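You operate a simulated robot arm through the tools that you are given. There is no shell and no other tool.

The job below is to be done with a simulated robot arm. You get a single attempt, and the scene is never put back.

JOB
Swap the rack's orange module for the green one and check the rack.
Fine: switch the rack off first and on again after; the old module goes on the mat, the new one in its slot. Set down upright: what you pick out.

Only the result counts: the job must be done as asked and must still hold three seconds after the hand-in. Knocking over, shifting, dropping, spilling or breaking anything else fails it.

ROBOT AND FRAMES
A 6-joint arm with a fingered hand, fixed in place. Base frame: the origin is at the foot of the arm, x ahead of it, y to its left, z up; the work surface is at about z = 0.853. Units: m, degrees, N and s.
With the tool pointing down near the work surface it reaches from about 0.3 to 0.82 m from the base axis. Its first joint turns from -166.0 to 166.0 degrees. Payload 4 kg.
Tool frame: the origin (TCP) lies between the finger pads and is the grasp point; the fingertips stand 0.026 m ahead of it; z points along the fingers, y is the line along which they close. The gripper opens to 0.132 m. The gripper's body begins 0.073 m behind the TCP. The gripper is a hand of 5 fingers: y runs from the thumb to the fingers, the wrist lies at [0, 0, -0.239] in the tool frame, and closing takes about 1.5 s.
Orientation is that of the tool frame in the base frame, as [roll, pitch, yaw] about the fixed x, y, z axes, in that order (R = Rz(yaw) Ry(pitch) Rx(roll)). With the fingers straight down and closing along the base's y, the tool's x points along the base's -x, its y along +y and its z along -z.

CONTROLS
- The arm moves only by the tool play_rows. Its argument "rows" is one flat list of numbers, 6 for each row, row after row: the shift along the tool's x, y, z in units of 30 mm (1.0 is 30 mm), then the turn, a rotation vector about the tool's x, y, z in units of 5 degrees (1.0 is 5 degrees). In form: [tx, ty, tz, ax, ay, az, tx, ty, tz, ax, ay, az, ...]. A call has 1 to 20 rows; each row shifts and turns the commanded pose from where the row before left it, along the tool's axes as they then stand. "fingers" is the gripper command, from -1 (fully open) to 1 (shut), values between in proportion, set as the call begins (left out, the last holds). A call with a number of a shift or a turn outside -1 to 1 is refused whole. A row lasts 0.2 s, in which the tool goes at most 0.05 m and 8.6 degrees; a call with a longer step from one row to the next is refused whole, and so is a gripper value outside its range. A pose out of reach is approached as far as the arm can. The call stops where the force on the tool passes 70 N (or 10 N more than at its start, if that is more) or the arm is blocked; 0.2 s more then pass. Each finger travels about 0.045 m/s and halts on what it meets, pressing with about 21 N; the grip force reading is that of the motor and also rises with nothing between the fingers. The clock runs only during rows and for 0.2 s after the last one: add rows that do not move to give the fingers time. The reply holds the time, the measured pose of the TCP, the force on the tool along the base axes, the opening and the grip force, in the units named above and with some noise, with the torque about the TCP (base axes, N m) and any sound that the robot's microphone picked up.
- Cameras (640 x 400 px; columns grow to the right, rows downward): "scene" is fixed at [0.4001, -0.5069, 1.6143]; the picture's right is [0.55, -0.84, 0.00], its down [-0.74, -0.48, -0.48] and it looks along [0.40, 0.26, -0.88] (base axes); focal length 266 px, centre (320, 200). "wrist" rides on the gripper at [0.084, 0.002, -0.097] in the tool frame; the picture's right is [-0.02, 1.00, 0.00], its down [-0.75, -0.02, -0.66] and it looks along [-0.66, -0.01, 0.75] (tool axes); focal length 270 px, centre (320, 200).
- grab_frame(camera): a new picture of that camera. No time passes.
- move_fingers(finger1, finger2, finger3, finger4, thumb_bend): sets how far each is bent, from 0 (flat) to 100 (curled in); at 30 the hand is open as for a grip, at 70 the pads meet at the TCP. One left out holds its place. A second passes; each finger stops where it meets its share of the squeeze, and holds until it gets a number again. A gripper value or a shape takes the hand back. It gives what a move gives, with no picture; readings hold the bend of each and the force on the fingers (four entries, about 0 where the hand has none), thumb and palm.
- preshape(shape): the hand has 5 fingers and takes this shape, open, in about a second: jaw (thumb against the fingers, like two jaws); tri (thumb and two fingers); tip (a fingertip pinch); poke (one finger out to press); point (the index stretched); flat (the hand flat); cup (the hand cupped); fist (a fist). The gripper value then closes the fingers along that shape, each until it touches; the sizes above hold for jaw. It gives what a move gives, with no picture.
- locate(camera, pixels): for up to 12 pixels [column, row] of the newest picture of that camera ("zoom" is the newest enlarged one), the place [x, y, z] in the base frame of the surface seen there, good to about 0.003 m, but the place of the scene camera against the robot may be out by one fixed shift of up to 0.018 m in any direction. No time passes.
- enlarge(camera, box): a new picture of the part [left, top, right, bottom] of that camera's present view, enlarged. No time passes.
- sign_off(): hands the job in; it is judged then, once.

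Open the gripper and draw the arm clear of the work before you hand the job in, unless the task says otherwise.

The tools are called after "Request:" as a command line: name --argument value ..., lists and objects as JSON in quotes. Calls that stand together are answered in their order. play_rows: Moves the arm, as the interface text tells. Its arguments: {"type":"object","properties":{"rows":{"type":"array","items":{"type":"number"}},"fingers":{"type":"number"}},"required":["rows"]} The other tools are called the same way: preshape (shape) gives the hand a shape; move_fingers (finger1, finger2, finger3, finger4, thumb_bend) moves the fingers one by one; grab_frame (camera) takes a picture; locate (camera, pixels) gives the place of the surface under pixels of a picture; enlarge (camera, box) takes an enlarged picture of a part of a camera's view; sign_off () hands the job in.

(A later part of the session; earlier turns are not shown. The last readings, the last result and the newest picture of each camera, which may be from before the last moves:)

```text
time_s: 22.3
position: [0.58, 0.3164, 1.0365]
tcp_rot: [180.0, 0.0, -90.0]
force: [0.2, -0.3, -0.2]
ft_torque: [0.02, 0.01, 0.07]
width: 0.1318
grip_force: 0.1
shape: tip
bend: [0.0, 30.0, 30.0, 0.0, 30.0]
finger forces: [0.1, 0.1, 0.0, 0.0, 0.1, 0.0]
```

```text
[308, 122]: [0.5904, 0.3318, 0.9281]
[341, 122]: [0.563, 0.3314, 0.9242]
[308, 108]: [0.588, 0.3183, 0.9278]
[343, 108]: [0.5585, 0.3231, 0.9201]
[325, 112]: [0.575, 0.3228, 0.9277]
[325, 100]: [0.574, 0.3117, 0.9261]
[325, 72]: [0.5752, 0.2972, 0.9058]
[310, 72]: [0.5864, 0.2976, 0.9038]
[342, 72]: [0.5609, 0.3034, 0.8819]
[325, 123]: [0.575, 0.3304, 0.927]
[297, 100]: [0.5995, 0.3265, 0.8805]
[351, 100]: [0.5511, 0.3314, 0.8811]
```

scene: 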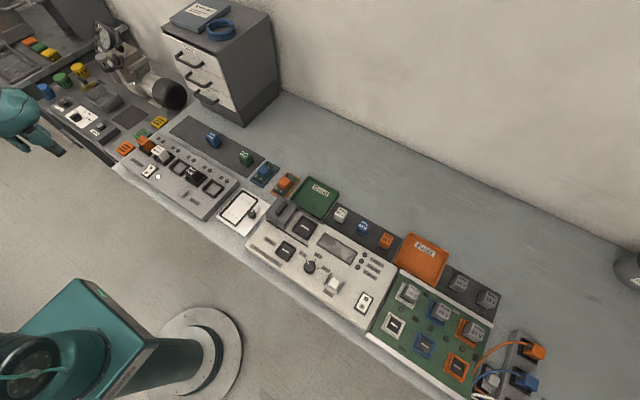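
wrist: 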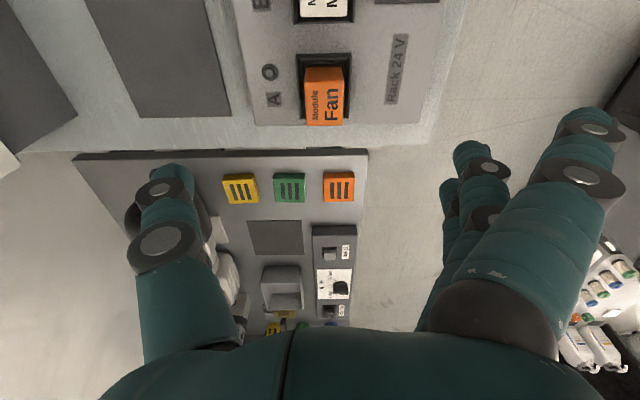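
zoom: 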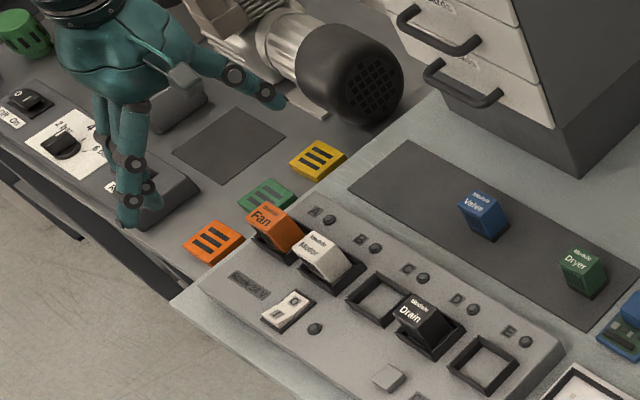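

Fan spans x 0.5605–0.5945, y 0.297–0.332, top z 0.927. I centre on (0.5775, 0.3145) and descend to TCP z 0.925, hand open.

Request:
play_rows --rows '[0.06, 0.08, 0.75, 0, 0, 0, 0, 0, 0.75, 0, 0, 0, 0, 0, 0.75, 0, 0, 0, 0, 0, 0.75, 0, 0, 0, 0, 0, 0.5, 0, 0, 0]'

Request:
grab_frame --camera "wrist"

Request:
enlarge --camera "scene" --box '[80, 70, 240, 200]'

```text
time_s: 23.5
position: [0.5766, 0.3152, 0.9317]
tcp_rot: [179.9, 0.0, -90.0]
force: [0.3, 0.6, -0.2]
ft_torque: [0.03, 0.02, -0.03]
width: 0.1319
grip_force: 0.1
shape: tip
bend: [0.0, 30.0, 30.0, 0.0, 30.0]
finger forces: [0.1, 0.0, 0.0, 0.0, 0.1, 0.0]
```

```text
taken
```

wrist: 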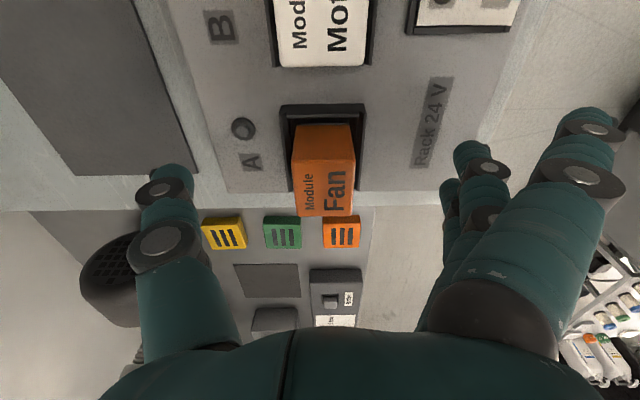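

```text
3.08 times, centred on (160, 135) of scene
```

zoom: 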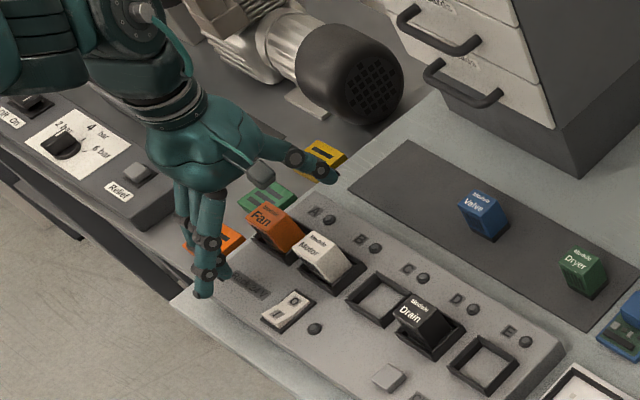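

The module lies between thumb and fingers. I lower a further 8 mm, then close.

Request:
play_rows --rows '[0, 0, 0.27, 0, 0, 0, 0, 0, 0, 0, 0, 0]'

Request:
play_rows --rows '[0, 0, 0, 0, 0, 0, 0, 0, 0, 0, 0, 0, 0, 0, 0, 0, 0, 0, 0, 0, 0, 0, 0, 0, 0, 0, 0, 0, 0, 0, 0, 0, 0, 0, 0, 0, 0, 0, 0, 0, 0, 0, 0, 0, 0, 0, 0, 0, 0, 0, 0, 0, 0, 0]' --fingers 1

Request:
grab_frame --camera "wrist"

Request:
enlarge --camera "scene" --box '[80, 70, 240, 200]'

```text
time_s: 24.1
position: [0.5778, 0.3149, 0.9234]
tcp_rot: [-180.0, 0.0, -90.0]
force: [-0.3, 0.4, 0.5]
ft_torque: [0.01, 0.02, 0.01]
width: 0.1321
grip_force: 0.0
shape: tip
bend: [0.0, 30.0, 30.0, 0.0, 30.0]
finger forces: [0.1, 0.0, 0.0, 0.1, 0.1, 0.0]
```

```text
time_s: 26.1
position: [0.577, 0.3143, 0.9234]
tcp_rot: [180.0, 0.0, -89.9]
force: [-0.3, 0.4, 1.1]
ft_torque: [-0.07, -0.01, 0.0]
width: 0.0246
grip_force: 20.9
shape: tip
bend: [25.0, 73.0, 73.0, 25.0, 70.0]
finger forces: [0.1, 9.4, 9.4, 0.0, 18.7, 0.1]
```

```text
taken
```

wrist: 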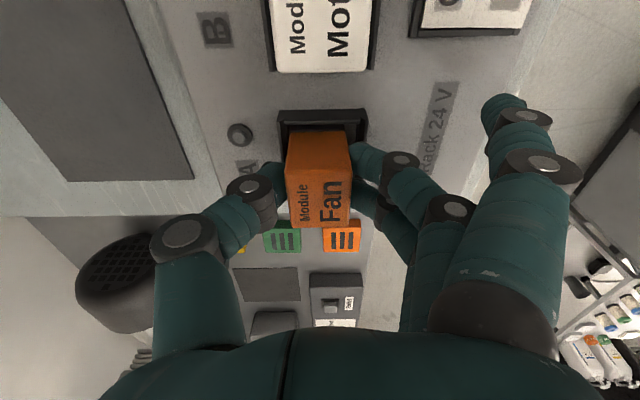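

```text
3.08 times, centred on (160, 135) of scene
```

zoom: 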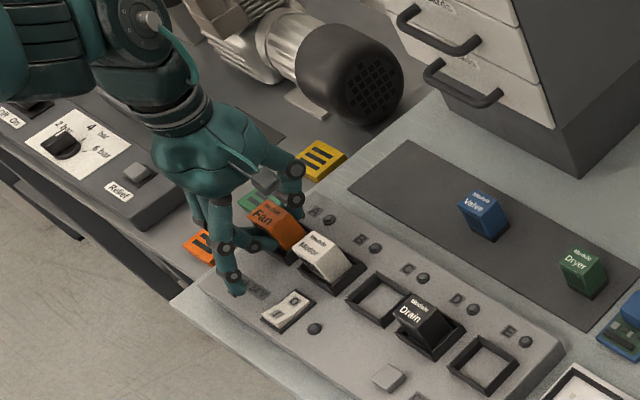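

Both fingers (9.4 N each) and thumb (18.7 N) hold the Fan. I lift slowly by 15 mm and check.

Request:
play_rows --rows '[0, 0, -0.1, 0, 0, 0, 0, 0, -0.2, 0, 0, 0, 0, 0, -0.2, 0, 0, 0]'

Request:
grab_frame --camera "wrist"

```text
time_s: 26.9
position: [0.5784, 0.3143, 0.9403]
tcp_rot: [-180.0, 0.0, -90.0]
force: [0.8, -0.9, 0.1]
ft_torque: [-0.02, 0.0, -0.01]
width: 0.0246
grip_force: 21.0
shape: tip
bend: [26.0, 73.0, 73.0, 26.0, 70.0]
finger forces: [0.1, 9.4, 9.4, 0.0, 18.8, 0.0]
```

```text
taken
```

wrist: 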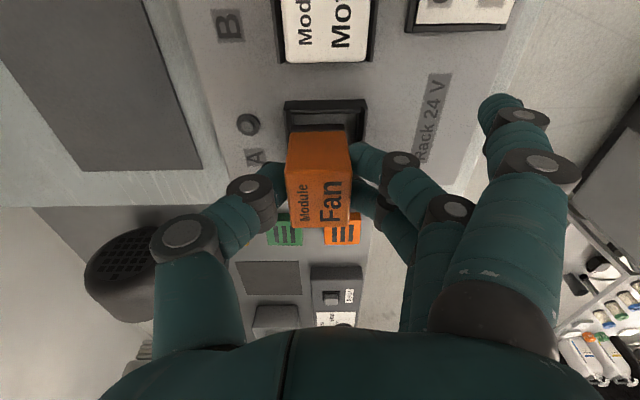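

The Fan comes up cleanly with the hand. I raise it to about z 1.04 and carry it over the free mat spot between Dryer and Valve (0.726, 0.09).

Request:
play_rows --rows '[0, 0, -0.8, 0, 0, 0, 0, 0, -0.8, 0, 0, 0, 0, 0, -0.8, 0, 0, 0, 0, 0, -0.8, 0, 0, 0, 0.935, -0.62, 0, 0, 0, 0, 0.935, -0.62, 0, 0, 0, 0, 0.935, -0.62, 0, 0, 0, 0, 0.935, -0.62, 0, 0, 0, 0, 0.935, -0.62, 0, 0, 0, 0, 0.935, -0.62, 0, 0, 0, 0, 0.935, -0.62, 0, 0, 0, 0, 0.935, -0.62, 0, 0, 0, 0, 0, 0, 0, 0, 0, 0]'

Request:
grab_frame --camera "wrist"

Request:
enlarge --camera "scene" --box '[120, 60, 300, 200]'

```text
time_s: 29.7
position: [0.7258, 0.0886, 1.0365]
tcp_rot: [-179.9, 0.0, -90.0]
force: [0.1, -0.3, -0.7]
ft_torque: [0.04, -0.01, 0.0]
width: 0.0245
grip_force: 21.2
shape: tip
bend: [26.0, 73.0, 73.0, 26.0, 70.0]
finger forces: [0.0, 9.5, 9.3, 0.0, 18.6, 0.1]
```

```text
taken
```

wrist: 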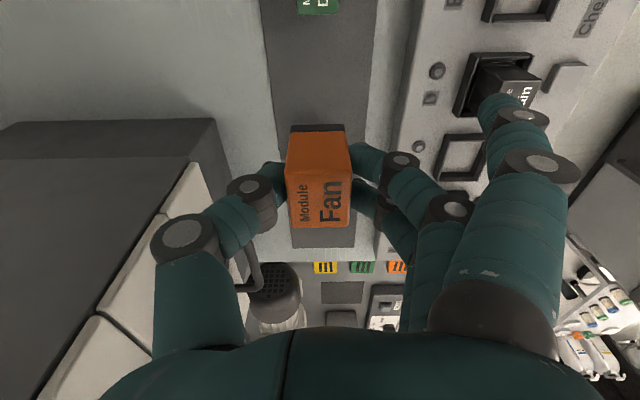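

```text
2.86 times, centred on (210, 130) of scene
```

zoom: 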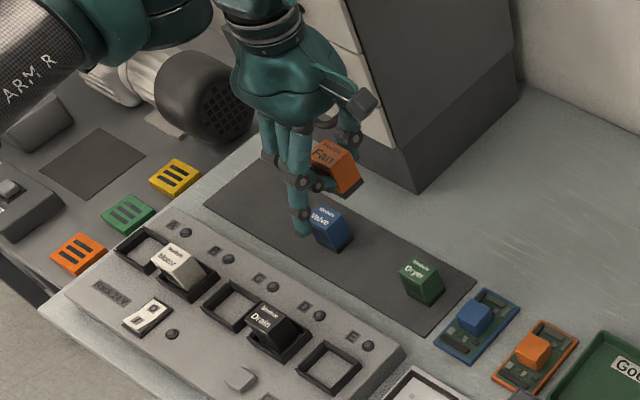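

Before lowering I check clearance of the extended finger 1 (tip near (505,105)) to the rack's back edge (near column 395).

Request:
locate --camera "wrist" --pixels '[[410, 100], [403, 120], [398, 130], [392, 150], [505, 100], [490, 105], [520, 95], [488, 120], [524, 118], [375, 100], [265, 100], [320, 140]]'

Request:
enlarge --camera "wrist" --box '[240, 60, 560, 260]'

```text
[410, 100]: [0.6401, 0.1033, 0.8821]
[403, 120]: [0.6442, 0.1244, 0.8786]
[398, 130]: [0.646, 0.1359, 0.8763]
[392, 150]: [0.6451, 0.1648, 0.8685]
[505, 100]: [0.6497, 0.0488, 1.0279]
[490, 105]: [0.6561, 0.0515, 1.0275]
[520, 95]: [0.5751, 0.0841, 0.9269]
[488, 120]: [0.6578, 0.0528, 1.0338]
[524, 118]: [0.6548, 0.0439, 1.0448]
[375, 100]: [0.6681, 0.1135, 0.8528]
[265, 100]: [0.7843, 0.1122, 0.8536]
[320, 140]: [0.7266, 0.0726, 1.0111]
```

```text
2.00 times, centred on (400, 160) of wrist
```

zoom: 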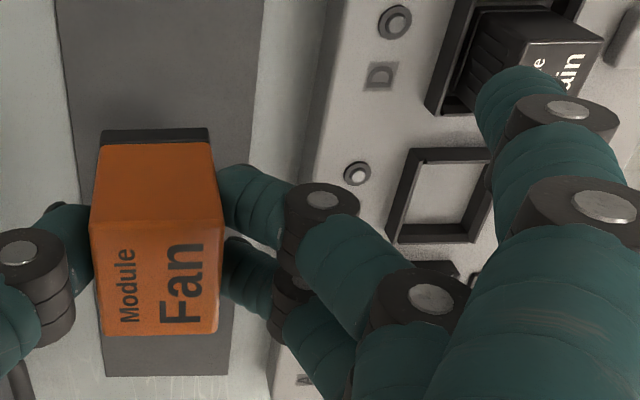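

Rack's back edge is x≈0.645 and finger 1 might brush it; placing at x≈0.742 clears it. I also check the cabinet's nearness to the thumb side.

Request:
locate --camera "wrist" --pixels '[[215, 122], [214, 155], [190, 165], [205, 180], [180, 230], [160, 240], [250, 190], [255, 280], [240, 285], [150, 270], [100, 310], [222, 195]]'

Request:
grab_frame --camera "scene"

```text
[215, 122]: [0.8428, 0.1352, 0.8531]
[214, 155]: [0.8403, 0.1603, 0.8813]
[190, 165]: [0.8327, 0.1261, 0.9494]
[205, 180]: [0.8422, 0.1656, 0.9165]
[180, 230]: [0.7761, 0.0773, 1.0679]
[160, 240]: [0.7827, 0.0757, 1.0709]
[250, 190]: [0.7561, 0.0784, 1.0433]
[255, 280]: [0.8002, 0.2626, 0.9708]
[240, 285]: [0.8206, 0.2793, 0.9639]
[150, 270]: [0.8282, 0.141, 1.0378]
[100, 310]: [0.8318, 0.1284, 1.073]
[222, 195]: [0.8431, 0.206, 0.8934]
```

```text
taken
```

scene: 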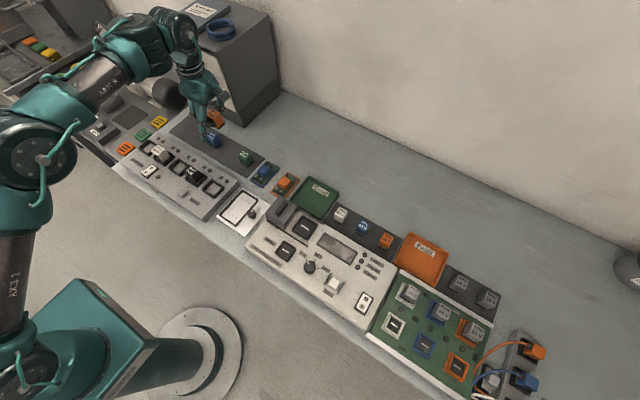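

The cabinet's front is at x≈0.83 for y>0.126, so a spot at (0.742, 0.086) is clear on all sides. I shift there and lower to a few mm above the mat.

Request:
play_rows --rows '[0.1, -0.53, 0, 0, 0, 0, 0, 0, 0.9, 0, 0, 0, 0, 0, 0.9, 0, 0, 0, 0, 0, 0.9, 0, 0, 0, 0, 0, 0.9, 0, 0, 0, 0, 0, 0.75, 0, 0, 0, 0, 0, 0, 0, 0, 0]'

Request:
grab_frame --camera "wrist"

Request:
enlarge --camera "scene" --box '[150, 70, 290, 190]'

```text
time_s: 31.3
position: [0.7432, 0.0883, 0.9055]
tcp_rot: [-180.0, 0.2, -90.1]
force: [-0.4, -0.7, 0.0]
ft_torque: [0.0, -0.01, -0.02]
width: 0.0246
grip_force: 20.5
shape: tip
bend: [26.0, 73.0, 73.0, 26.0, 70.0]
finger forces: [0.1, 9.4, 9.3, 0.1, 18.8, 0.0]
```

```text
taken
```

wrist: 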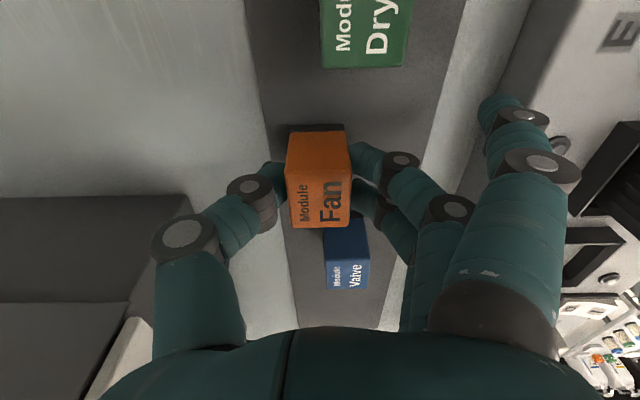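

```text
3.33 times, centred on (220, 130) of scene
```

zoom: 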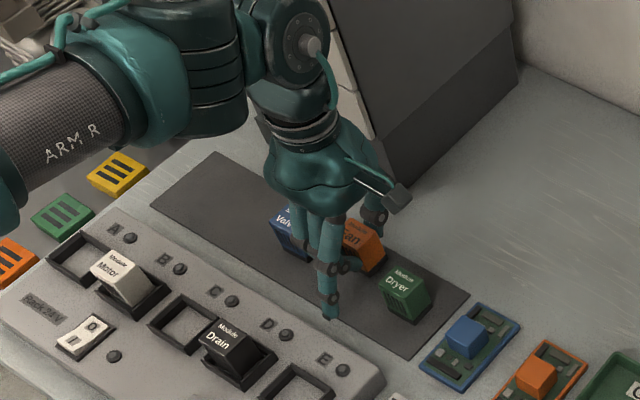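

The Fan hangs upright about 9 mm over the mat, between Dryer and Valve. I lower gently until contact shows.

Request:
play_rows --rows '[0, 0, 0.15, 0, 0, 0, 0, 0, 0.07, 0, 0, 0, 0, 0, 0.05, 0, 0, 0, 0, 0, 0, 0, 0, 0]'

```text
time_s: 32.3
position: [0.7425, 0.0868, 0.8982]
tcp_rot: [179.9, 0.2, -90.3]
force: [0.1, -0.4, -0.6]
ft_torque: [0.02, -0.02, -0.02]
width: 0.0244
grip_force: 20.9
shape: tip
bend: [26.0, 73.0, 73.0, 26.0, 70.0]
finger forces: [0.1, 9.5, 9.2, 0.1, 18.6, 0.1]
```

No contact yet at TCP z 0.898; I go on in 1.5 mm steps.

Request:
play_rows --rows '[0, 0, 0.05, 0, 0, 0, 0, 0, 0.03, 0, 0, 0, 0, 0, 0, 0, 0, 0]'

```text
time_s: 33.1
position: [0.7426, 0.0848, 0.8955]
tcp_rot: [-179.8, 0.4, -90.2]
force: [0.6, 2.7, 15.1]
ft_torque: [0.04, 0.05, -0.01]
width: 0.025
grip_force: 21.4
shape: tip
bend: [26.0, 73.0, 73.0, 26.0, 71.0]
finger forces: [0.1, 11.6, 11.2, 0.0, 23.5, 0.0]
```

Contact at 15 N: the Fan is on the mat. I ease up a hair and open part way.

Request:
play_rows --rows '[0, 0, -0.03, 0, 0, 0, 0, 0, 0, 0, 0, 0]'

Request:
play_rows --rows '[0, 0, 0, 0, 0, 0, 0, 0, 0, 0, 0, 0, 0, 0, 0, 0, 0, 0, 0, 0, 0, 0, 0, 0, 0, 0, 0, 0, 0, 0, 0, 0, 0, 0, 0, 0]' --fingers -0.2

Request:
grab_frame --camera "wrist"

```text
time_s: 33.7
position: [0.7427, 0.0851, 0.8965]
tcp_rot: [-179.9, 0.3, -90.2]
force: [2.6, 3.2, 13.3]
ft_torque: [0.05, 0.02, 0.01]
width: 0.0251
grip_force: 21.3
shape: tip
bend: [26.0, 73.0, 73.0, 26.0, 71.0]
finger forces: [0.0, 11.1, 10.8, 0.1, 24.2, 0.0]
```

```text
time_s: 35.1
position: [0.7427, 0.0859, 0.8956]
tcp_rot: [179.9, 0.4, -90.1]
force: [0.0, 0.0, 0.5]
ft_torque: [-0.02, -0.03, -0.01]
width: 0.0791
grip_force: 0.2
shape: tip
bend: [0.0, 71.0, 71.0, 0.0, 69.0]
finger forces: [0.1, 0.1, 0.0, 0.0, 0.0, 0.0]
```

```text
taken
```

wrist: 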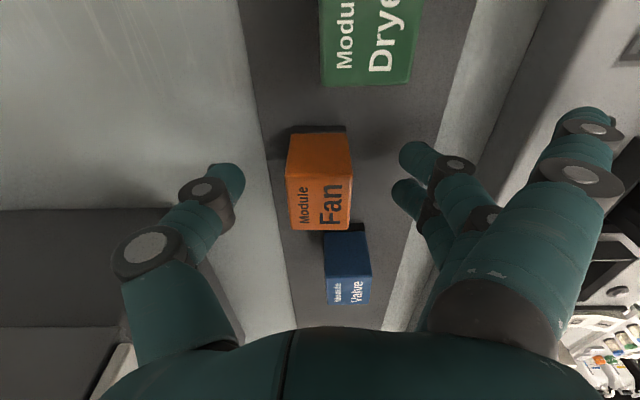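

The Fan stands upright on the mat, free of the fingers. I rise straight up and move over towards the Dryer.

Request:
play_rows --rows '[0, 0, -0.4, 0, 0, 0, 0, 0, -0.9, 0, 0, 0, 0, 0, -0.9, 0, 0, 0, 0, 0, -0.9, 0, 0, 0, 0, 0, -0.9, 0, 0, 0, 0.6, 0.15, 0, 0, 0, 0, 0.6, 0.15, 0, 0, 0, 0, 0.6, 0.15, 0, 0, 0, 0, 0, 0, 0, 0, 0, 0]'

Request:
grab_frame --camera "wrist"

Request:
enlarge --camera "scene" --box '[150, 70, 290, 190]'

```text
time_s: 37.1
position: [0.7324, 0.0329, 1.0179]
tcp_rot: [179.8, 0.8, -90.2]
force: [0.4, 0.3, 0.0]
ft_torque: [0.03, -0.01, 0.0]
width: 0.0791
grip_force: 0.1
shape: tip
bend: [0.0, 71.0, 71.0, 0.0, 69.0]
finger forces: [0.0, 0.0, 0.0, 0.1, 0.0, 0.0]
out of reach, approached as far as the arm can: row 8
```

```text
taken
```

wrist: 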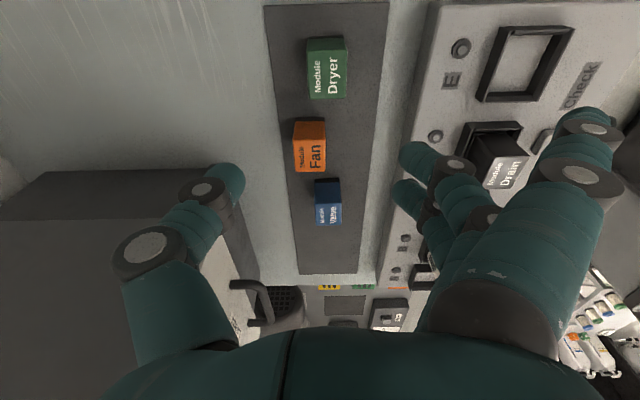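

```text
3.33 times, centred on (220, 130) of scene
```

zoom: 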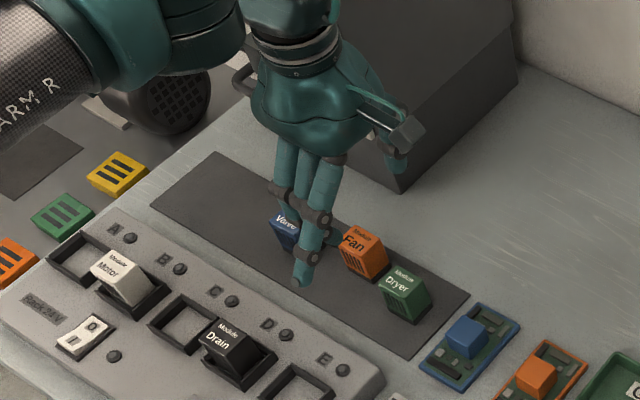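

All three mat modules are upright. I locate the Dryer's top face corners.

Request:
enlarge --camera "wrist" --box '[250, 0, 410, 100]'

Request:
locate --camera "zoom" --pixels '[[250, 260], [380, 260], [250, 380], [375, 380], [315, 320], [315, 200], [250, 200], [380, 200], [228, 320], [390, 320], [315, 388], [315, 245]]'

Request:
locate --camera "wrist" --pixels '[[310, 160], [297, 168], [325, 168], [328, 215], [328, 100]]'

```text
4.00 times, centred on (330, 50) of wrist
```

zoom: 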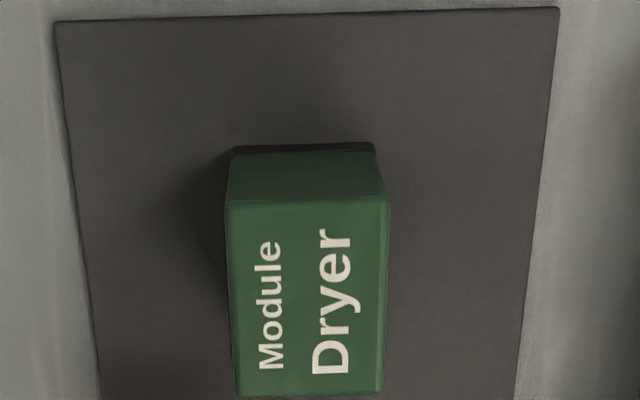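

```text
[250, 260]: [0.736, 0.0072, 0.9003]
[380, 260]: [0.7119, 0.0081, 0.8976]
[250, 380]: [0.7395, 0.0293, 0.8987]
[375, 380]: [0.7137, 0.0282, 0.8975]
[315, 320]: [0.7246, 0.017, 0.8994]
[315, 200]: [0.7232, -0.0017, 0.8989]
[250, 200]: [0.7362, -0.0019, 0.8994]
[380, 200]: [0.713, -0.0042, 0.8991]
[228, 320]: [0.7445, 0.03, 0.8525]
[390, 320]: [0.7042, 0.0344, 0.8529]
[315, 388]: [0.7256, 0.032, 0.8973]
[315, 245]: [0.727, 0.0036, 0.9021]
```

```text
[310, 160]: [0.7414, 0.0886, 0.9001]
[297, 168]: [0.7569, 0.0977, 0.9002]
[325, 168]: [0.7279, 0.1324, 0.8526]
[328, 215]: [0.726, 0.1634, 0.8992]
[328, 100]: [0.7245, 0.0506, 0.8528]
```

The Dryer's centre is (0.7255, 0.015). Finger 1 stretched would skim the rack's back edge at grasp height, so I check whether the tri shape tucks the spare fingers.

Request:
preshape --shape "tri"

Request:
grab_frame --camera "wrist"

```text
time_s: 38.0
position: [0.7323, 0.0339, 1.0177]
tcp_rot: [179.8, 0.9, -90.1]
force: [0.1, 0.3, 0.0]
ft_torque: [0.04, -0.02, -0.02]
width: 0.1317
grip_force: 0.1
shape: tri
bend: [0.0, 30.0, 30.0, 0.0, 30.0]
finger forces: [0.0, 0.1, 0.0, 0.0, 0.0, 0.0]
```

```text
taken
```

wrist: 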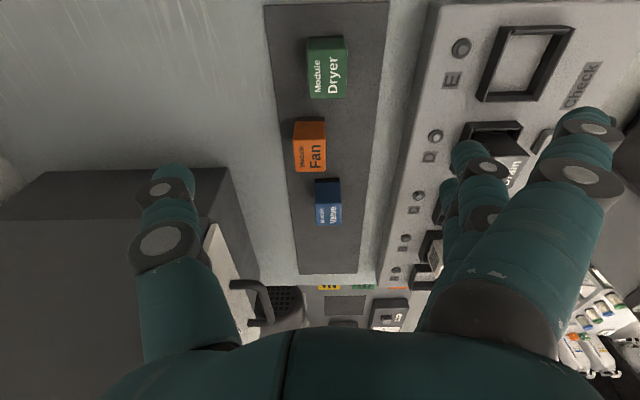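

Tri is the same as tip. I instead set the fingers singly: 1 and 4 curled away, 2, 3 and thumb half open around the grasp.

Request:
move_fingers --finger1 100 --finger2 40 --finger3 40 --finger4 100 --thumb_bend 40

Request:
grab_frame --camera "wrist"

Request:
enlarge --camera "scene" --box '[150, 70, 290, 190]'

Request:
locate --camera "wrist" --pixels '[[340, 185], [300, 170], [200, 165], [430, 160], [410, 165]]'

```text
time_s: 39.0
position: [0.7318, 0.0332, 1.0172]
tcp_rot: [179.8, 0.9, -90.3]
force: [-0.4, 0.1, 0.4]
ft_torque: [0.01, 0.0, -0.03]
width: 0.0583
grip_force: 0.0
shape: fingers
bend: [100.0, 40.0, 40.0, 100.0, 40.0]
finger forces: [0.0, 0.0, 0.0, 0.0, 0.0, 0.1]
```

```text
taken
```

wrist: 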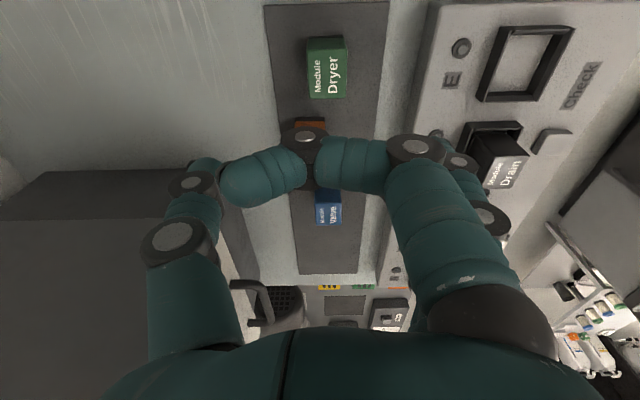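

```text
3.33 times, centred on (220, 130) of scene
```

zoom: 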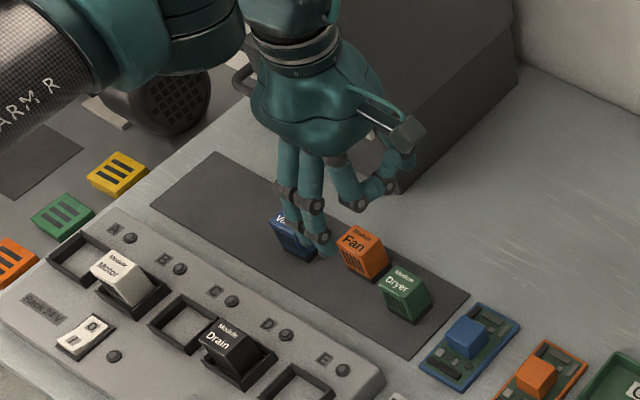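

```text
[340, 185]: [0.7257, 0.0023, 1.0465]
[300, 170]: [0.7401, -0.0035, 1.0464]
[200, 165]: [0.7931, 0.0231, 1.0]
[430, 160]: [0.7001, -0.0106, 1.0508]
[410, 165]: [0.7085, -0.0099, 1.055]
```

Curled finger 1 blocks the view. I instead hold fingers 1 and 4 at 45, inside the rack's edge and clear of the module, with 2, 3 and thumb at 42.

Request:
move_fingers --finger1 42 --finger2 42 --finger3 42 --finger4 42 --thumb_bend 42

Request:
grab_frame --camera "wrist"

Request:
enlarge --camera "wrist" --box '[140, 80, 540, 330]'

```text
time_s: 40.0
position: [0.7317, 0.0331, 1.0179]
tcp_rot: [179.9, 0.8, -90.2]
force: [0.9, -0.5, -0.8]
ft_torque: [-0.02, 0.0, -0.02]
width: 0.1008
grip_force: 0.0
shape: fingers
bend: [42.0, 42.0, 42.0, 42.0, 42.0]
finger forces: [0.1, 0.0, 0.0, 0.0, 0.1, 0.0]
```

```text
taken
```

wrist: 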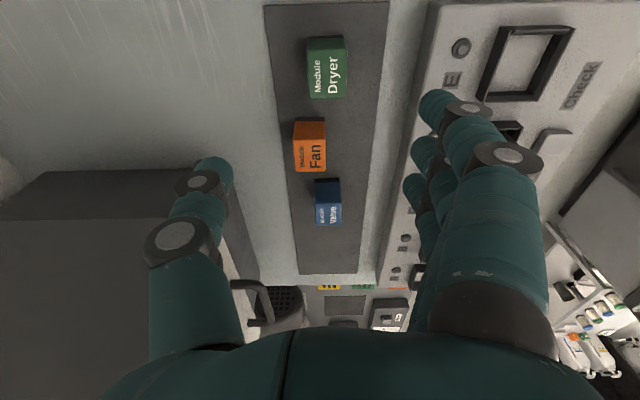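

```text
1.60 times, centred on (340, 205) of wrist
```

zoom: 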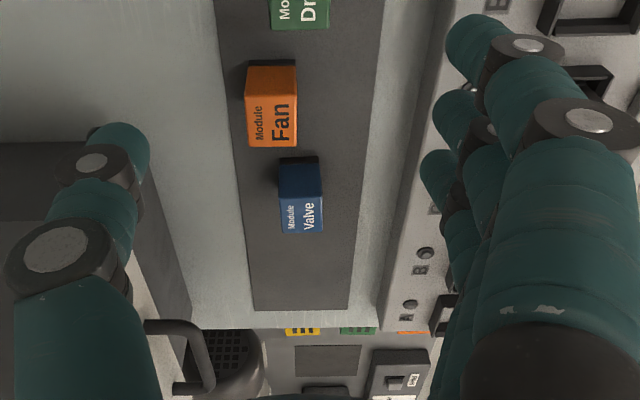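

Opening is 0.10 m with fingers clear of the rack. I move over the Dryer at (0.7255, 0.015) and come down part way, watching the orientation.

Request:
play_rows --rows '[0.3, 0.1, 0.5, 0, 0, 0, 0.3, 0.1, 0.5, 0, 0, 0, 0, 0, 0.6, 0, 0, 0, 0, 0, 0, 0, 0, 0]'

Request:
grab_frame --camera "wrist"

Request:
enlarge --camera "scene" --box '[150, 70, 290, 190]'

```text
time_s: 41.0
position: [0.7381, 0.0302, 0.9798]
tcp_rot: [179.6, 1.3, -90.5]
force: [-0.4, -0.6, -0.3]
ft_torque: [-0.02, -0.02, -0.02]
width: 0.1008
grip_force: 0.1
shape: fingers
bend: [42.0, 42.0, 42.0, 42.0, 42.0]
finger forces: [0.1, 0.0, 0.0, 0.0, 0.0, 0.1]
out of reach, approached as far as the arm can: row 1, 2, 3
```

```text
taken
```

wrist: 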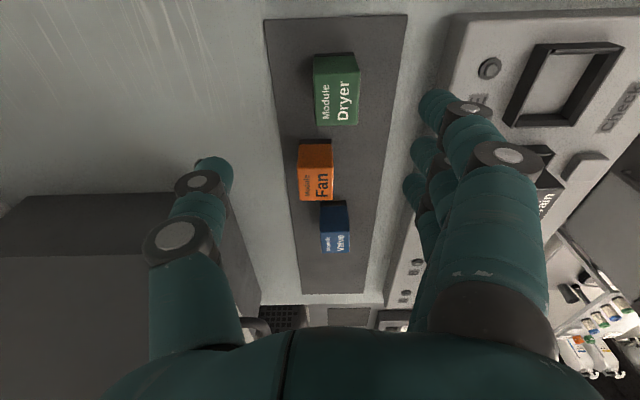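

```text
3.33 times, centred on (220, 130) of scene
```

zoom: 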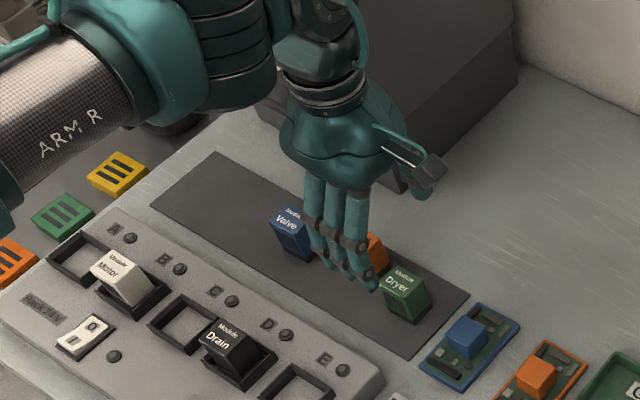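

The arm is at a wrist limit here (pose falls short: y 0.030 vs 0.015). I turn the hand back 4° about its axis, which gives the wrist room, and see whether it reaches.

Request:
play_rows --rows '[0, 0, 0, 0, 0, 0.4, 0, 0, 0, 0, 0, 0.4, 0, 0, 0, 0, 0, 0, 0, 0, 0, 0, 0, 0]'

```text
time_s: 42.0
position: [0.7389, 0.0316, 0.9828]
tcp_rot: [180.0, 0.3, -94.1]
force: [1.1, -0.3, -0.1]
ft_torque: [-0.02, -0.01, 0.01]
width: 0.1009
grip_force: 0.1
shape: fingers
bend: [42.0, 42.0, 42.0, 42.0, 42.0]
finger forces: [0.0, 0.0, 0.0, 0.0, 0.0, 0.1]
out of reach, approached as far as the arm can: row 1
```

The orientation settled with 4° turned back. I move the remaining distance to the Dryer centre and lower to about z 0.94.

Request:
play_rows --rows '[0.3, 0.2, 0.4, 0, 0, 0, 0.284, 0.206, 0.5, 0, 0, 0, 0, 0, 0.5, 0, 0, 0, 0, 0, 0, 0, 0, 0]'

Request:
grab_frame --camera "wrist"

```text
time_s: 43.0
position: [0.7269, 0.0241, 0.9396]
tcp_rot: [179.9, 0.7, -94.5]
force: [-0.3, -0.1, 0.1]
ft_torque: [-0.02, 0.0, 0.02]
width: 0.1007
grip_force: 0.0
shape: fingers
bend: [42.0, 42.0, 42.0, 42.0, 42.0]
finger forces: [0.0, 0.0, 0.0, 0.0, 0.0, 0.0]
out of reach, approached as far as the arm can: row 2, 3
```

```text
taken
```

wrist: 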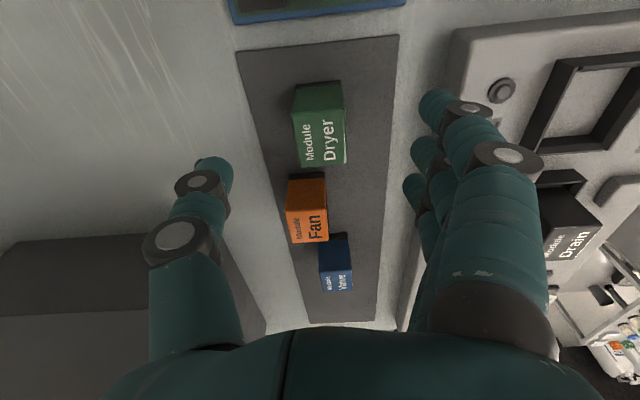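

Still slightly short (y 0.024). I test whether a further 6° back-turn frees it, with no shift.

Request:
play_rows --rows '[0, 0, 0, 0, 0, 0.6, 0, 0, 0, 0, 0, 0.6, 0.15, 0, 0, 0, 0, 0, 0.15, 0, 0, 0, 0, 0, 0, 0, 0, 0, 0, 0]'

```text
time_s: 44.2
position: [0.7268, 0.0137, 0.9413]
tcp_rot: [-180.0, 0.0, -100.1]
force: [-0.6, 0.4, 0.1]
ft_torque: [0.01, -0.01, 0.01]
width: 0.1007
grip_force: 0.0
shape: fingers
bend: [42.0, 42.0, 42.0, 42.0, 42.0]
finger forces: [0.1, 0.0, 0.1, 0.1, 0.1, 0.1]
```

At yaw -100° it reaches exactly. I turn back towards -90 in small steps to find how far it goes at this place.

Request:
play_rows --rows '[0, 0, 0, 0, 0, -0.3, 0, 0, 0, 0, 0, -0.3, 0, 0, 0, 0, 0, -0.3, 0, 0, 0, 0, 0, -0.3, 0, 0, 0, 0, 0, -0.3, 0, 0, 0, 0, 0, 0]'

```text
time_s: 45.6
position: [0.727, 0.0184, 0.9411]
tcp_rot: [179.9, 0.8, -94.4]
force: [0.4, -0.1, 0.3]
ft_torque: [0.04, 0.02, -0.02]
width: 0.1009
grip_force: 0.1
shape: fingers
bend: [42.0, 42.0, 42.0, 42.0, 42.0]
finger forces: [0.0, 0.0, 0.1, 0.0, 0.1, 0.0]
out of reach, approached as far as the arm can: row 4
```

The limit is near -96°, so I will instead turn the hand the other way round (thumb towards the rack, fingers to the far side), where the wrist has room. First I rise, then rotate.

Request:
play_rows --rows '[0, 0, -0.9, 0, 0, 0, 0, 0, -0.9, 0, 0, 0, 0, 0, 0, 0, 0, 1, 0, 0, 0, 0, 0, 1, 0, 0, 0, 0, 0, 1, 0, 0, 0, 0, 0, 1, 0, 0, 0, 0, 0, 1, 0, 0, 0, 0, 0, 1, 0, 0, 0, 0, 0, 1, 0, 0, 0, 0, 0, 1, 0, 0, 0, 0, 0, 1, 0, 0, 0, 0, 0, 1, 0, 0, 0, 0, 0, 1, 0, 0, 0, 0, 0, 1, 0, 0, 0, 0, 0, 1, 0, 0, 0, 0, 0, 1, 0, 0, 0, 0, 0, 1, 0, 0, 0, 0, 0, 1, 0, 0, 0, 0, 0, 1, 0, 0, 0, 0, 0, 1]'

Request:
play_rows --rows '[0, 0, 0, 0, 0, 1, 0, 0, 0, 0, 0, 1, 0, 0, 0, 0, 0, 1, 0, 0, 0, 0, 0, 1, 0, 0, 0, 0, 0, 1, 0, 0, 0, 0, 0, 1, 0, 0, 0, 0, 0, 1, 0, 0, 0, 0, 0, 1, 0, 0, 0, 0, 0, 1, 0, 0, 0, 0, 0, 1, 0, 0, 0, 0, 0, 1, 0, 0, 0, 0, 0, 1, 0, 0, 0, 0, 0, 1, 0, 0, 0, 0, 0, 1, 0, 0, 0, 0, 0, 1, 0, 0, 0, 0, 0, 1, 0, 0, 0, 0, 0, 1]'

Request:
grab_frame --camera "wrist"

Request:
enlarge --camera "scene" --box '[150, 70, 290, 190]'

```text
time_s: 49.8
position: [0.7312, 0.0281, 0.9984]
tcp_rot: [-180.0, 0.0, 177.4]
force: [-0.3, 0.8, -0.3]
ft_torque: [0.01, -0.01, 0.0]
width: 0.101
grip_force: 0.1
shape: fingers
bend: [42.0, 42.0, 42.0, 42.0, 42.0]
finger forces: [0.1, 0.1, 0.0, 0.1, 0.1, 0.1]
out of reach, approached as far as the arm can: row 1, 2
```

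```text
time_s: 53.4
position: [0.7295, 0.0263, 0.9983]
tcp_rot: [179.9, -0.1, 92.5]
force: [0.6, -1.0, -0.5]
ft_torque: [-0.05, 0.01, 0.0]
width: 0.1008
grip_force: 0.1
shape: fingers
bend: [42.0, 42.0, 42.0, 42.0, 42.0]
finger forces: [0.1, 0.1, 0.0, 0.0, 0.1, 0.1]
```

```text
taken
```

wrist: 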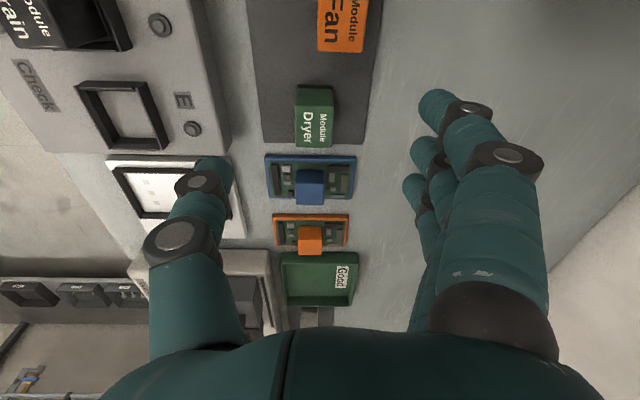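

```text
3.33 times, centred on (220, 130) of scene
```

zoom: 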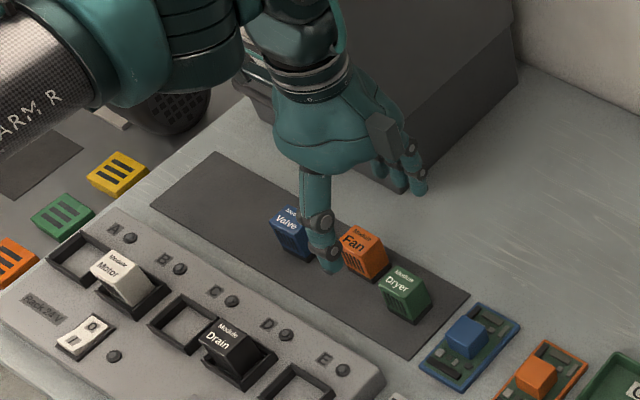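

The flip works (yaw 92.5°). I take the tip shape again, trim yaw to 90° and shift over the Dryer.

Request:
preshape --shape "tip"

Request:
play_rows --rows '[0, 0, 0, 0, 0, 0.5, -0.37, -0.12, 0, 0, 0, 0, 0, 0, 0, 0, 0, 0]' --fingers -0.5

Request:
grab_frame --camera "wrist"

Request:
enlarge --camera "wrist" --box '[240, 60, 400, 160]'

```text
time_s: 54.3
position: [0.7304, 0.0265, 0.9989]
tcp_rot: [-180.0, 0.0, 92.5]
force: [-0.5, 0.1, -0.8]
ft_torque: [-0.02, -0.01, 0.02]
width: 0.1318
grip_force: 0.0
shape: tip
bend: [0.0, 30.0, 30.0, 0.0, 30.0]
finger forces: [0.1, 0.0, 0.2, 0.1, 0.0, 0.0]
```

```text
time_s: 55.1
position: [0.7254, 0.0148, 0.9982]
tcp_rot: [179.9, 0.0, 90.0]
force: [-0.3, 0.0, 0.6]
ft_torque: [-0.02, 0.0, 0.03]
width: 0.0994
grip_force: 0.0
shape: tip
bend: [0.0, 63.0, 63.0, 0.0, 59.0]
finger forces: [0.0, 0.0, 0.1, 0.0, 0.1, 0.0]
```

```text
taken
```

wrist: 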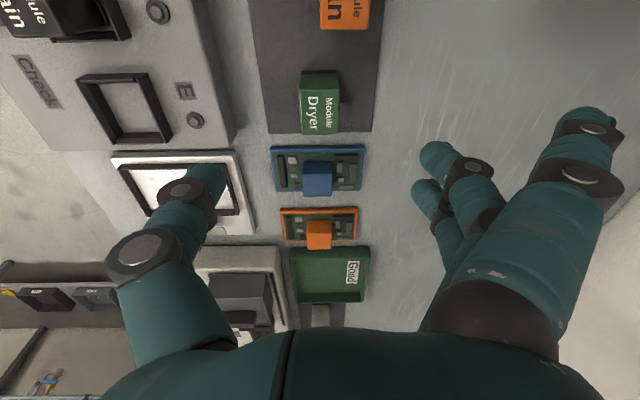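

```text
4.00 times, centred on (320, 110) of wrist
```

zoom: 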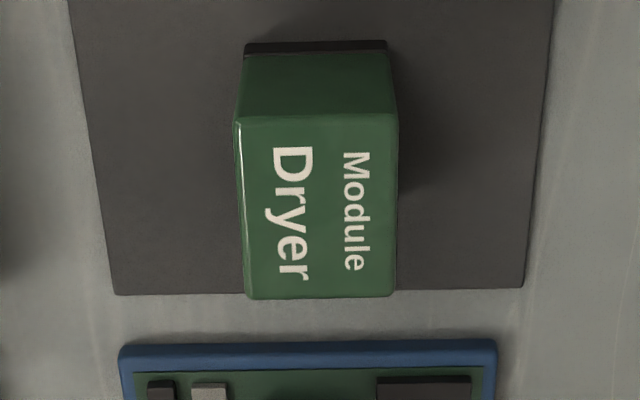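

The Dryer is squarely aligned. I locate its edges again from this side.

Request:
locate --camera "zoom" --pixels '[[240, 200], [255, 200], [385, 200], [393, 200], [320, 290], [320, 125], [320, 210], [320, 60], [250, 130], [385, 285]]'

```text
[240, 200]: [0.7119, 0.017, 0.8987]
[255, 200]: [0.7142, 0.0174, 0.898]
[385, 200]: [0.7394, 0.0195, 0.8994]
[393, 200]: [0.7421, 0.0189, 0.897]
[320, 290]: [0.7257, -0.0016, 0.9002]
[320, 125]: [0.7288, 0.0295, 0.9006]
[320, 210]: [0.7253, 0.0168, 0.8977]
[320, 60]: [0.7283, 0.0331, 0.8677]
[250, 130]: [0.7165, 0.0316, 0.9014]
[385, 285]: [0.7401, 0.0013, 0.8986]
```

Centre is about (0.7267, 0.015). Before going down I check the thumb's low points against the rack's back edge (x 0.645, z 0.881).

Request:
locate --camera "wrist" --pixels '[[213, 170], [200, 170], [185, 188], [165, 190], [165, 215], [140, 245], [112, 250], [420, 155], [470, 165], [585, 120], [580, 110], [135, 220]]'

```text
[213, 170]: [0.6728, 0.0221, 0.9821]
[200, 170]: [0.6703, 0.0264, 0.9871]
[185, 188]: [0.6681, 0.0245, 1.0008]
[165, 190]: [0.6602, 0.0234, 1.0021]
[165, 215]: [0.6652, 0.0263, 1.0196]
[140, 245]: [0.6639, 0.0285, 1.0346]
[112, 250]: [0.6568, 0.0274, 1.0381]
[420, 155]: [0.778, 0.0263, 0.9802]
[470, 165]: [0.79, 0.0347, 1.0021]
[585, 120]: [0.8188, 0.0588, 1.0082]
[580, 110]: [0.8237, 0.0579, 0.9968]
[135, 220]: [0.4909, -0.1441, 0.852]
```

The thumb stays at x≥0.655, clear of the rack. I descend to TCP z≈0.8965.

Request:
play_rows --rows '[0, 0.04, 0.8, 0, 0, 0, 0, 0, 0.8, 0, 0, 0, 0, 0, 0.8, 0, 0, 0, 0, 0, 0.6, 0, 0, 0, 0, 0, 0.35, 0, 0, 0, 0, 0, 0, 0, 0, 0]'

Request:
grab_frame --camera "wrist"

Request:
enlarge --camera "scene" --box '[150, 70, 290, 190]'

```text
time_s: 56.5
position: [0.7303, 0.0169, 0.8957]
tcp_rot: [179.9, -0.1, 90.0]
force: [-0.1, -0.4, -0.2]
ft_torque: [0.02, 0.0, 0.0]
width: 0.0992
grip_force: 0.0
shape: tip
bend: [0.0, 63.0, 63.0, 0.0, 59.0]
finger forces: [0.1, 0.0, 0.0, 0.0, 0.0, 0.0]
```

```text
taken
```

wrist: 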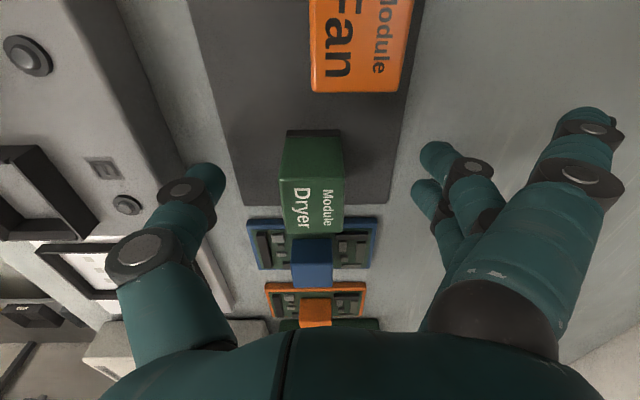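

```text
3.33 times, centred on (220, 130) of scene
```

zoom: 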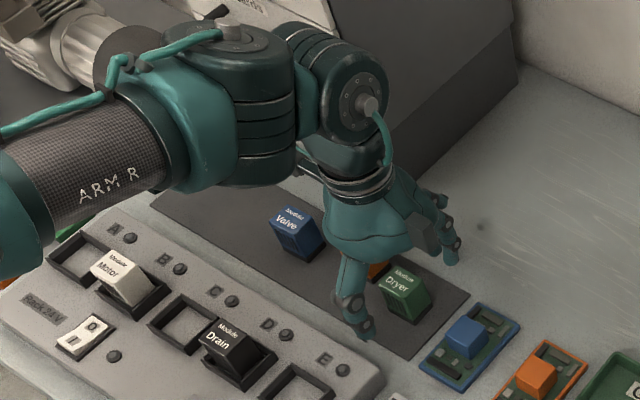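

The TCP sits about 3.5 mm too far in x; I trim that and close.

Request:
play_rows --rows '[-0.04, -0.12, 0, 0, 0, 0, 0, 0, 0, 0, 0, 0]'

Request:
play_rows --rows '[0, 0, 0, 0, 0, 0, 0, 0, 0, 0, 0, 0, 0, 0, 0, 0, 0, 0, 0, 0, 0, 0, 0, 0, 0, 0, 0, 0, 0, 0, 0, 0, 0, 0, 0, 0, 0, 0, 0, 0, 0, 0, 0, 0, 0, 0, 0, 0]' --fingers 1

Request:
grab_frame --camera "wrist"

```text
time_s: 57.1
position: [0.7254, 0.015, 0.8951]
tcp_rot: [-179.9, 0.0, 90.0]
force: [-0.1, 0.5, 0.4]
ft_torque: [0.01, 0.03, 0.01]
width: 0.0995
grip_force: 0.1
shape: tip
bend: [0.0, 63.0, 63.0, 0.0, 59.0]
finger forces: [0.0, 0.0, 0.0, 0.0, 0.0, 0.0]
```

```text
time_s: 58.9
position: [0.7252, 0.016, 0.8949]
tcp_rot: [180.0, 0.0, 90.0]
force: [-0.6, 0.0, -0.1]
ft_torque: [0.01, 0.02, 0.02]
width: 0.0251
grip_force: 20.5
shape: tip
bend: [26.0, 73.0, 73.0, 26.0, 70.0]
finger forces: [0.0, 9.3, 9.5, 0.0, 18.7, 0.0]
```

```text
taken
```

wrist: 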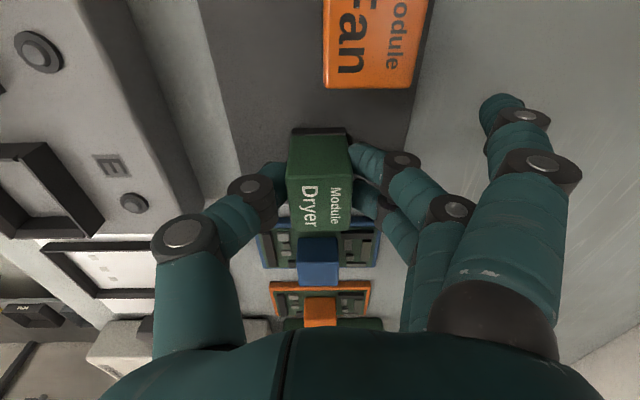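

The Dryer is held (9.4/9.4 vs 18.7 N). I lift slowly first, then carry it over slot A.

Request:
play_rows --rows '[0, 0, -0.15, 0, 0, 0, 0, 0, -0.4, 0, 0, 0, 0, 0, -0.8, 0, 0, 0, 0, 0, -0.9, 0, 0, 0, 0, 0, -0.9, 0, 0, 0, 0, 0, -0.9, 0, 0, 0, 0, 0, -0.45, 0, 0, 0, 0.906, -0.448, 0, 0, 0, 0, 0.906, -0.448, 0, 0, 0, 0, 0.906, -0.448, 0, 0, 0, 0, 0.906, -0.448, 0, 0, 0, 0, 0.906, -0.448, 0, 0, 0, 0, 0.906, -0.448, 0, 0, 0, 0, 0.906, -0.448, 0, 0, 0, 0, 0.906, -0.448, 0, 0, 0, 0, 0.906, -0.448, 0, 0, 0, 0, 0.906, -0.448, 0, 0, 0, 0, 0.906, -0.448, 0, 0, 0, 0, 0, 0, 0, 0, 0, 0]'

Request:
grab_frame --camera "wrist"

Request:
enlarge --camera "scene" --box '[100, 70, 260, 200]'

```text
time_s: 62.9
position: [0.5788, 0.3147, 1.0334]
tcp_rot: [180.0, 0.0, 90.0]
force: [0.1, 0.3, -0.9]
ft_torque: [-0.03, 0.01, -0.04]
width: 0.0246
grip_force: 20.5
shape: tip
bend: [26.0, 73.0, 73.0, 26.0, 70.0]
finger forces: [0.0, 9.3, 9.3, 0.1, 18.6, 0.1]
```

```text
taken
```

wrist: 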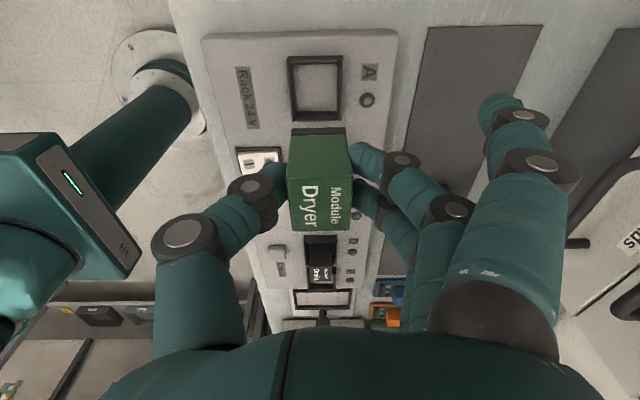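

```text
3.08 times, centred on (180, 135) of scene
```

zoom: 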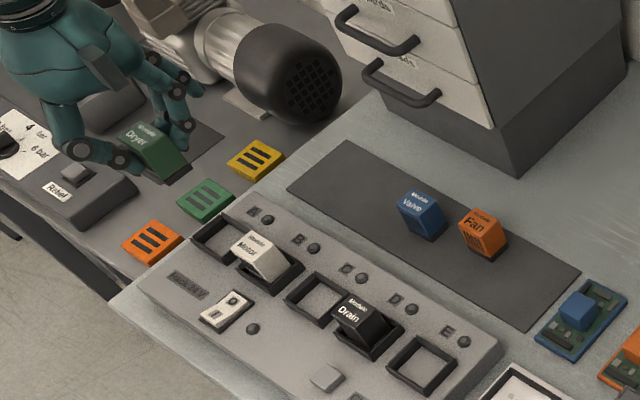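

The empty slot A shows at (290-342, 57-120). I locate its frame for precise insertion.

Request:
enlarge --camera "wrist" --box '[240, 40, 400, 140]'

Request:
locate --camera "zoom" --pixels '[[195, 180], [210, 180], [405, 180], [392, 180], [300, 72], [300, 95], [300, 180], [300, 310], [300, 295], [190, 75], [410, 68], [225, 350]]'

```text
4.00 times, centred on (320, 90) of wrist
```

zoom: 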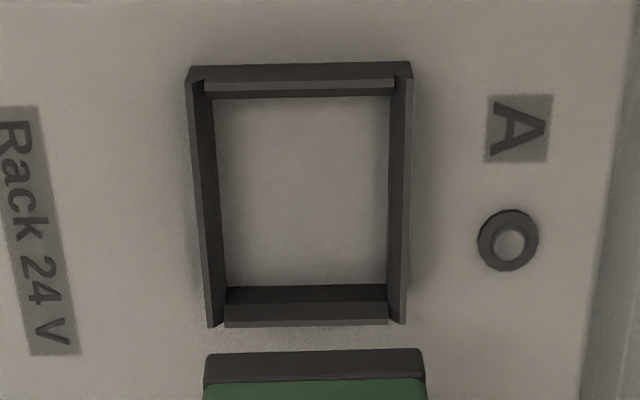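

```text
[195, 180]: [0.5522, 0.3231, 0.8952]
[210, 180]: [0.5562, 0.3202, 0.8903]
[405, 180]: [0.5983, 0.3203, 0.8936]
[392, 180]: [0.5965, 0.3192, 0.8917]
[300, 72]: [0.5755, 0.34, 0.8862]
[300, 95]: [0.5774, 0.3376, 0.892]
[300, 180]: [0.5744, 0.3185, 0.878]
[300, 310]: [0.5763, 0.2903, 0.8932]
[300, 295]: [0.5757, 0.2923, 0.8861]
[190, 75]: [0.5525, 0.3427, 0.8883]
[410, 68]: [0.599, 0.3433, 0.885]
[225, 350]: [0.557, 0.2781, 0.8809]
```

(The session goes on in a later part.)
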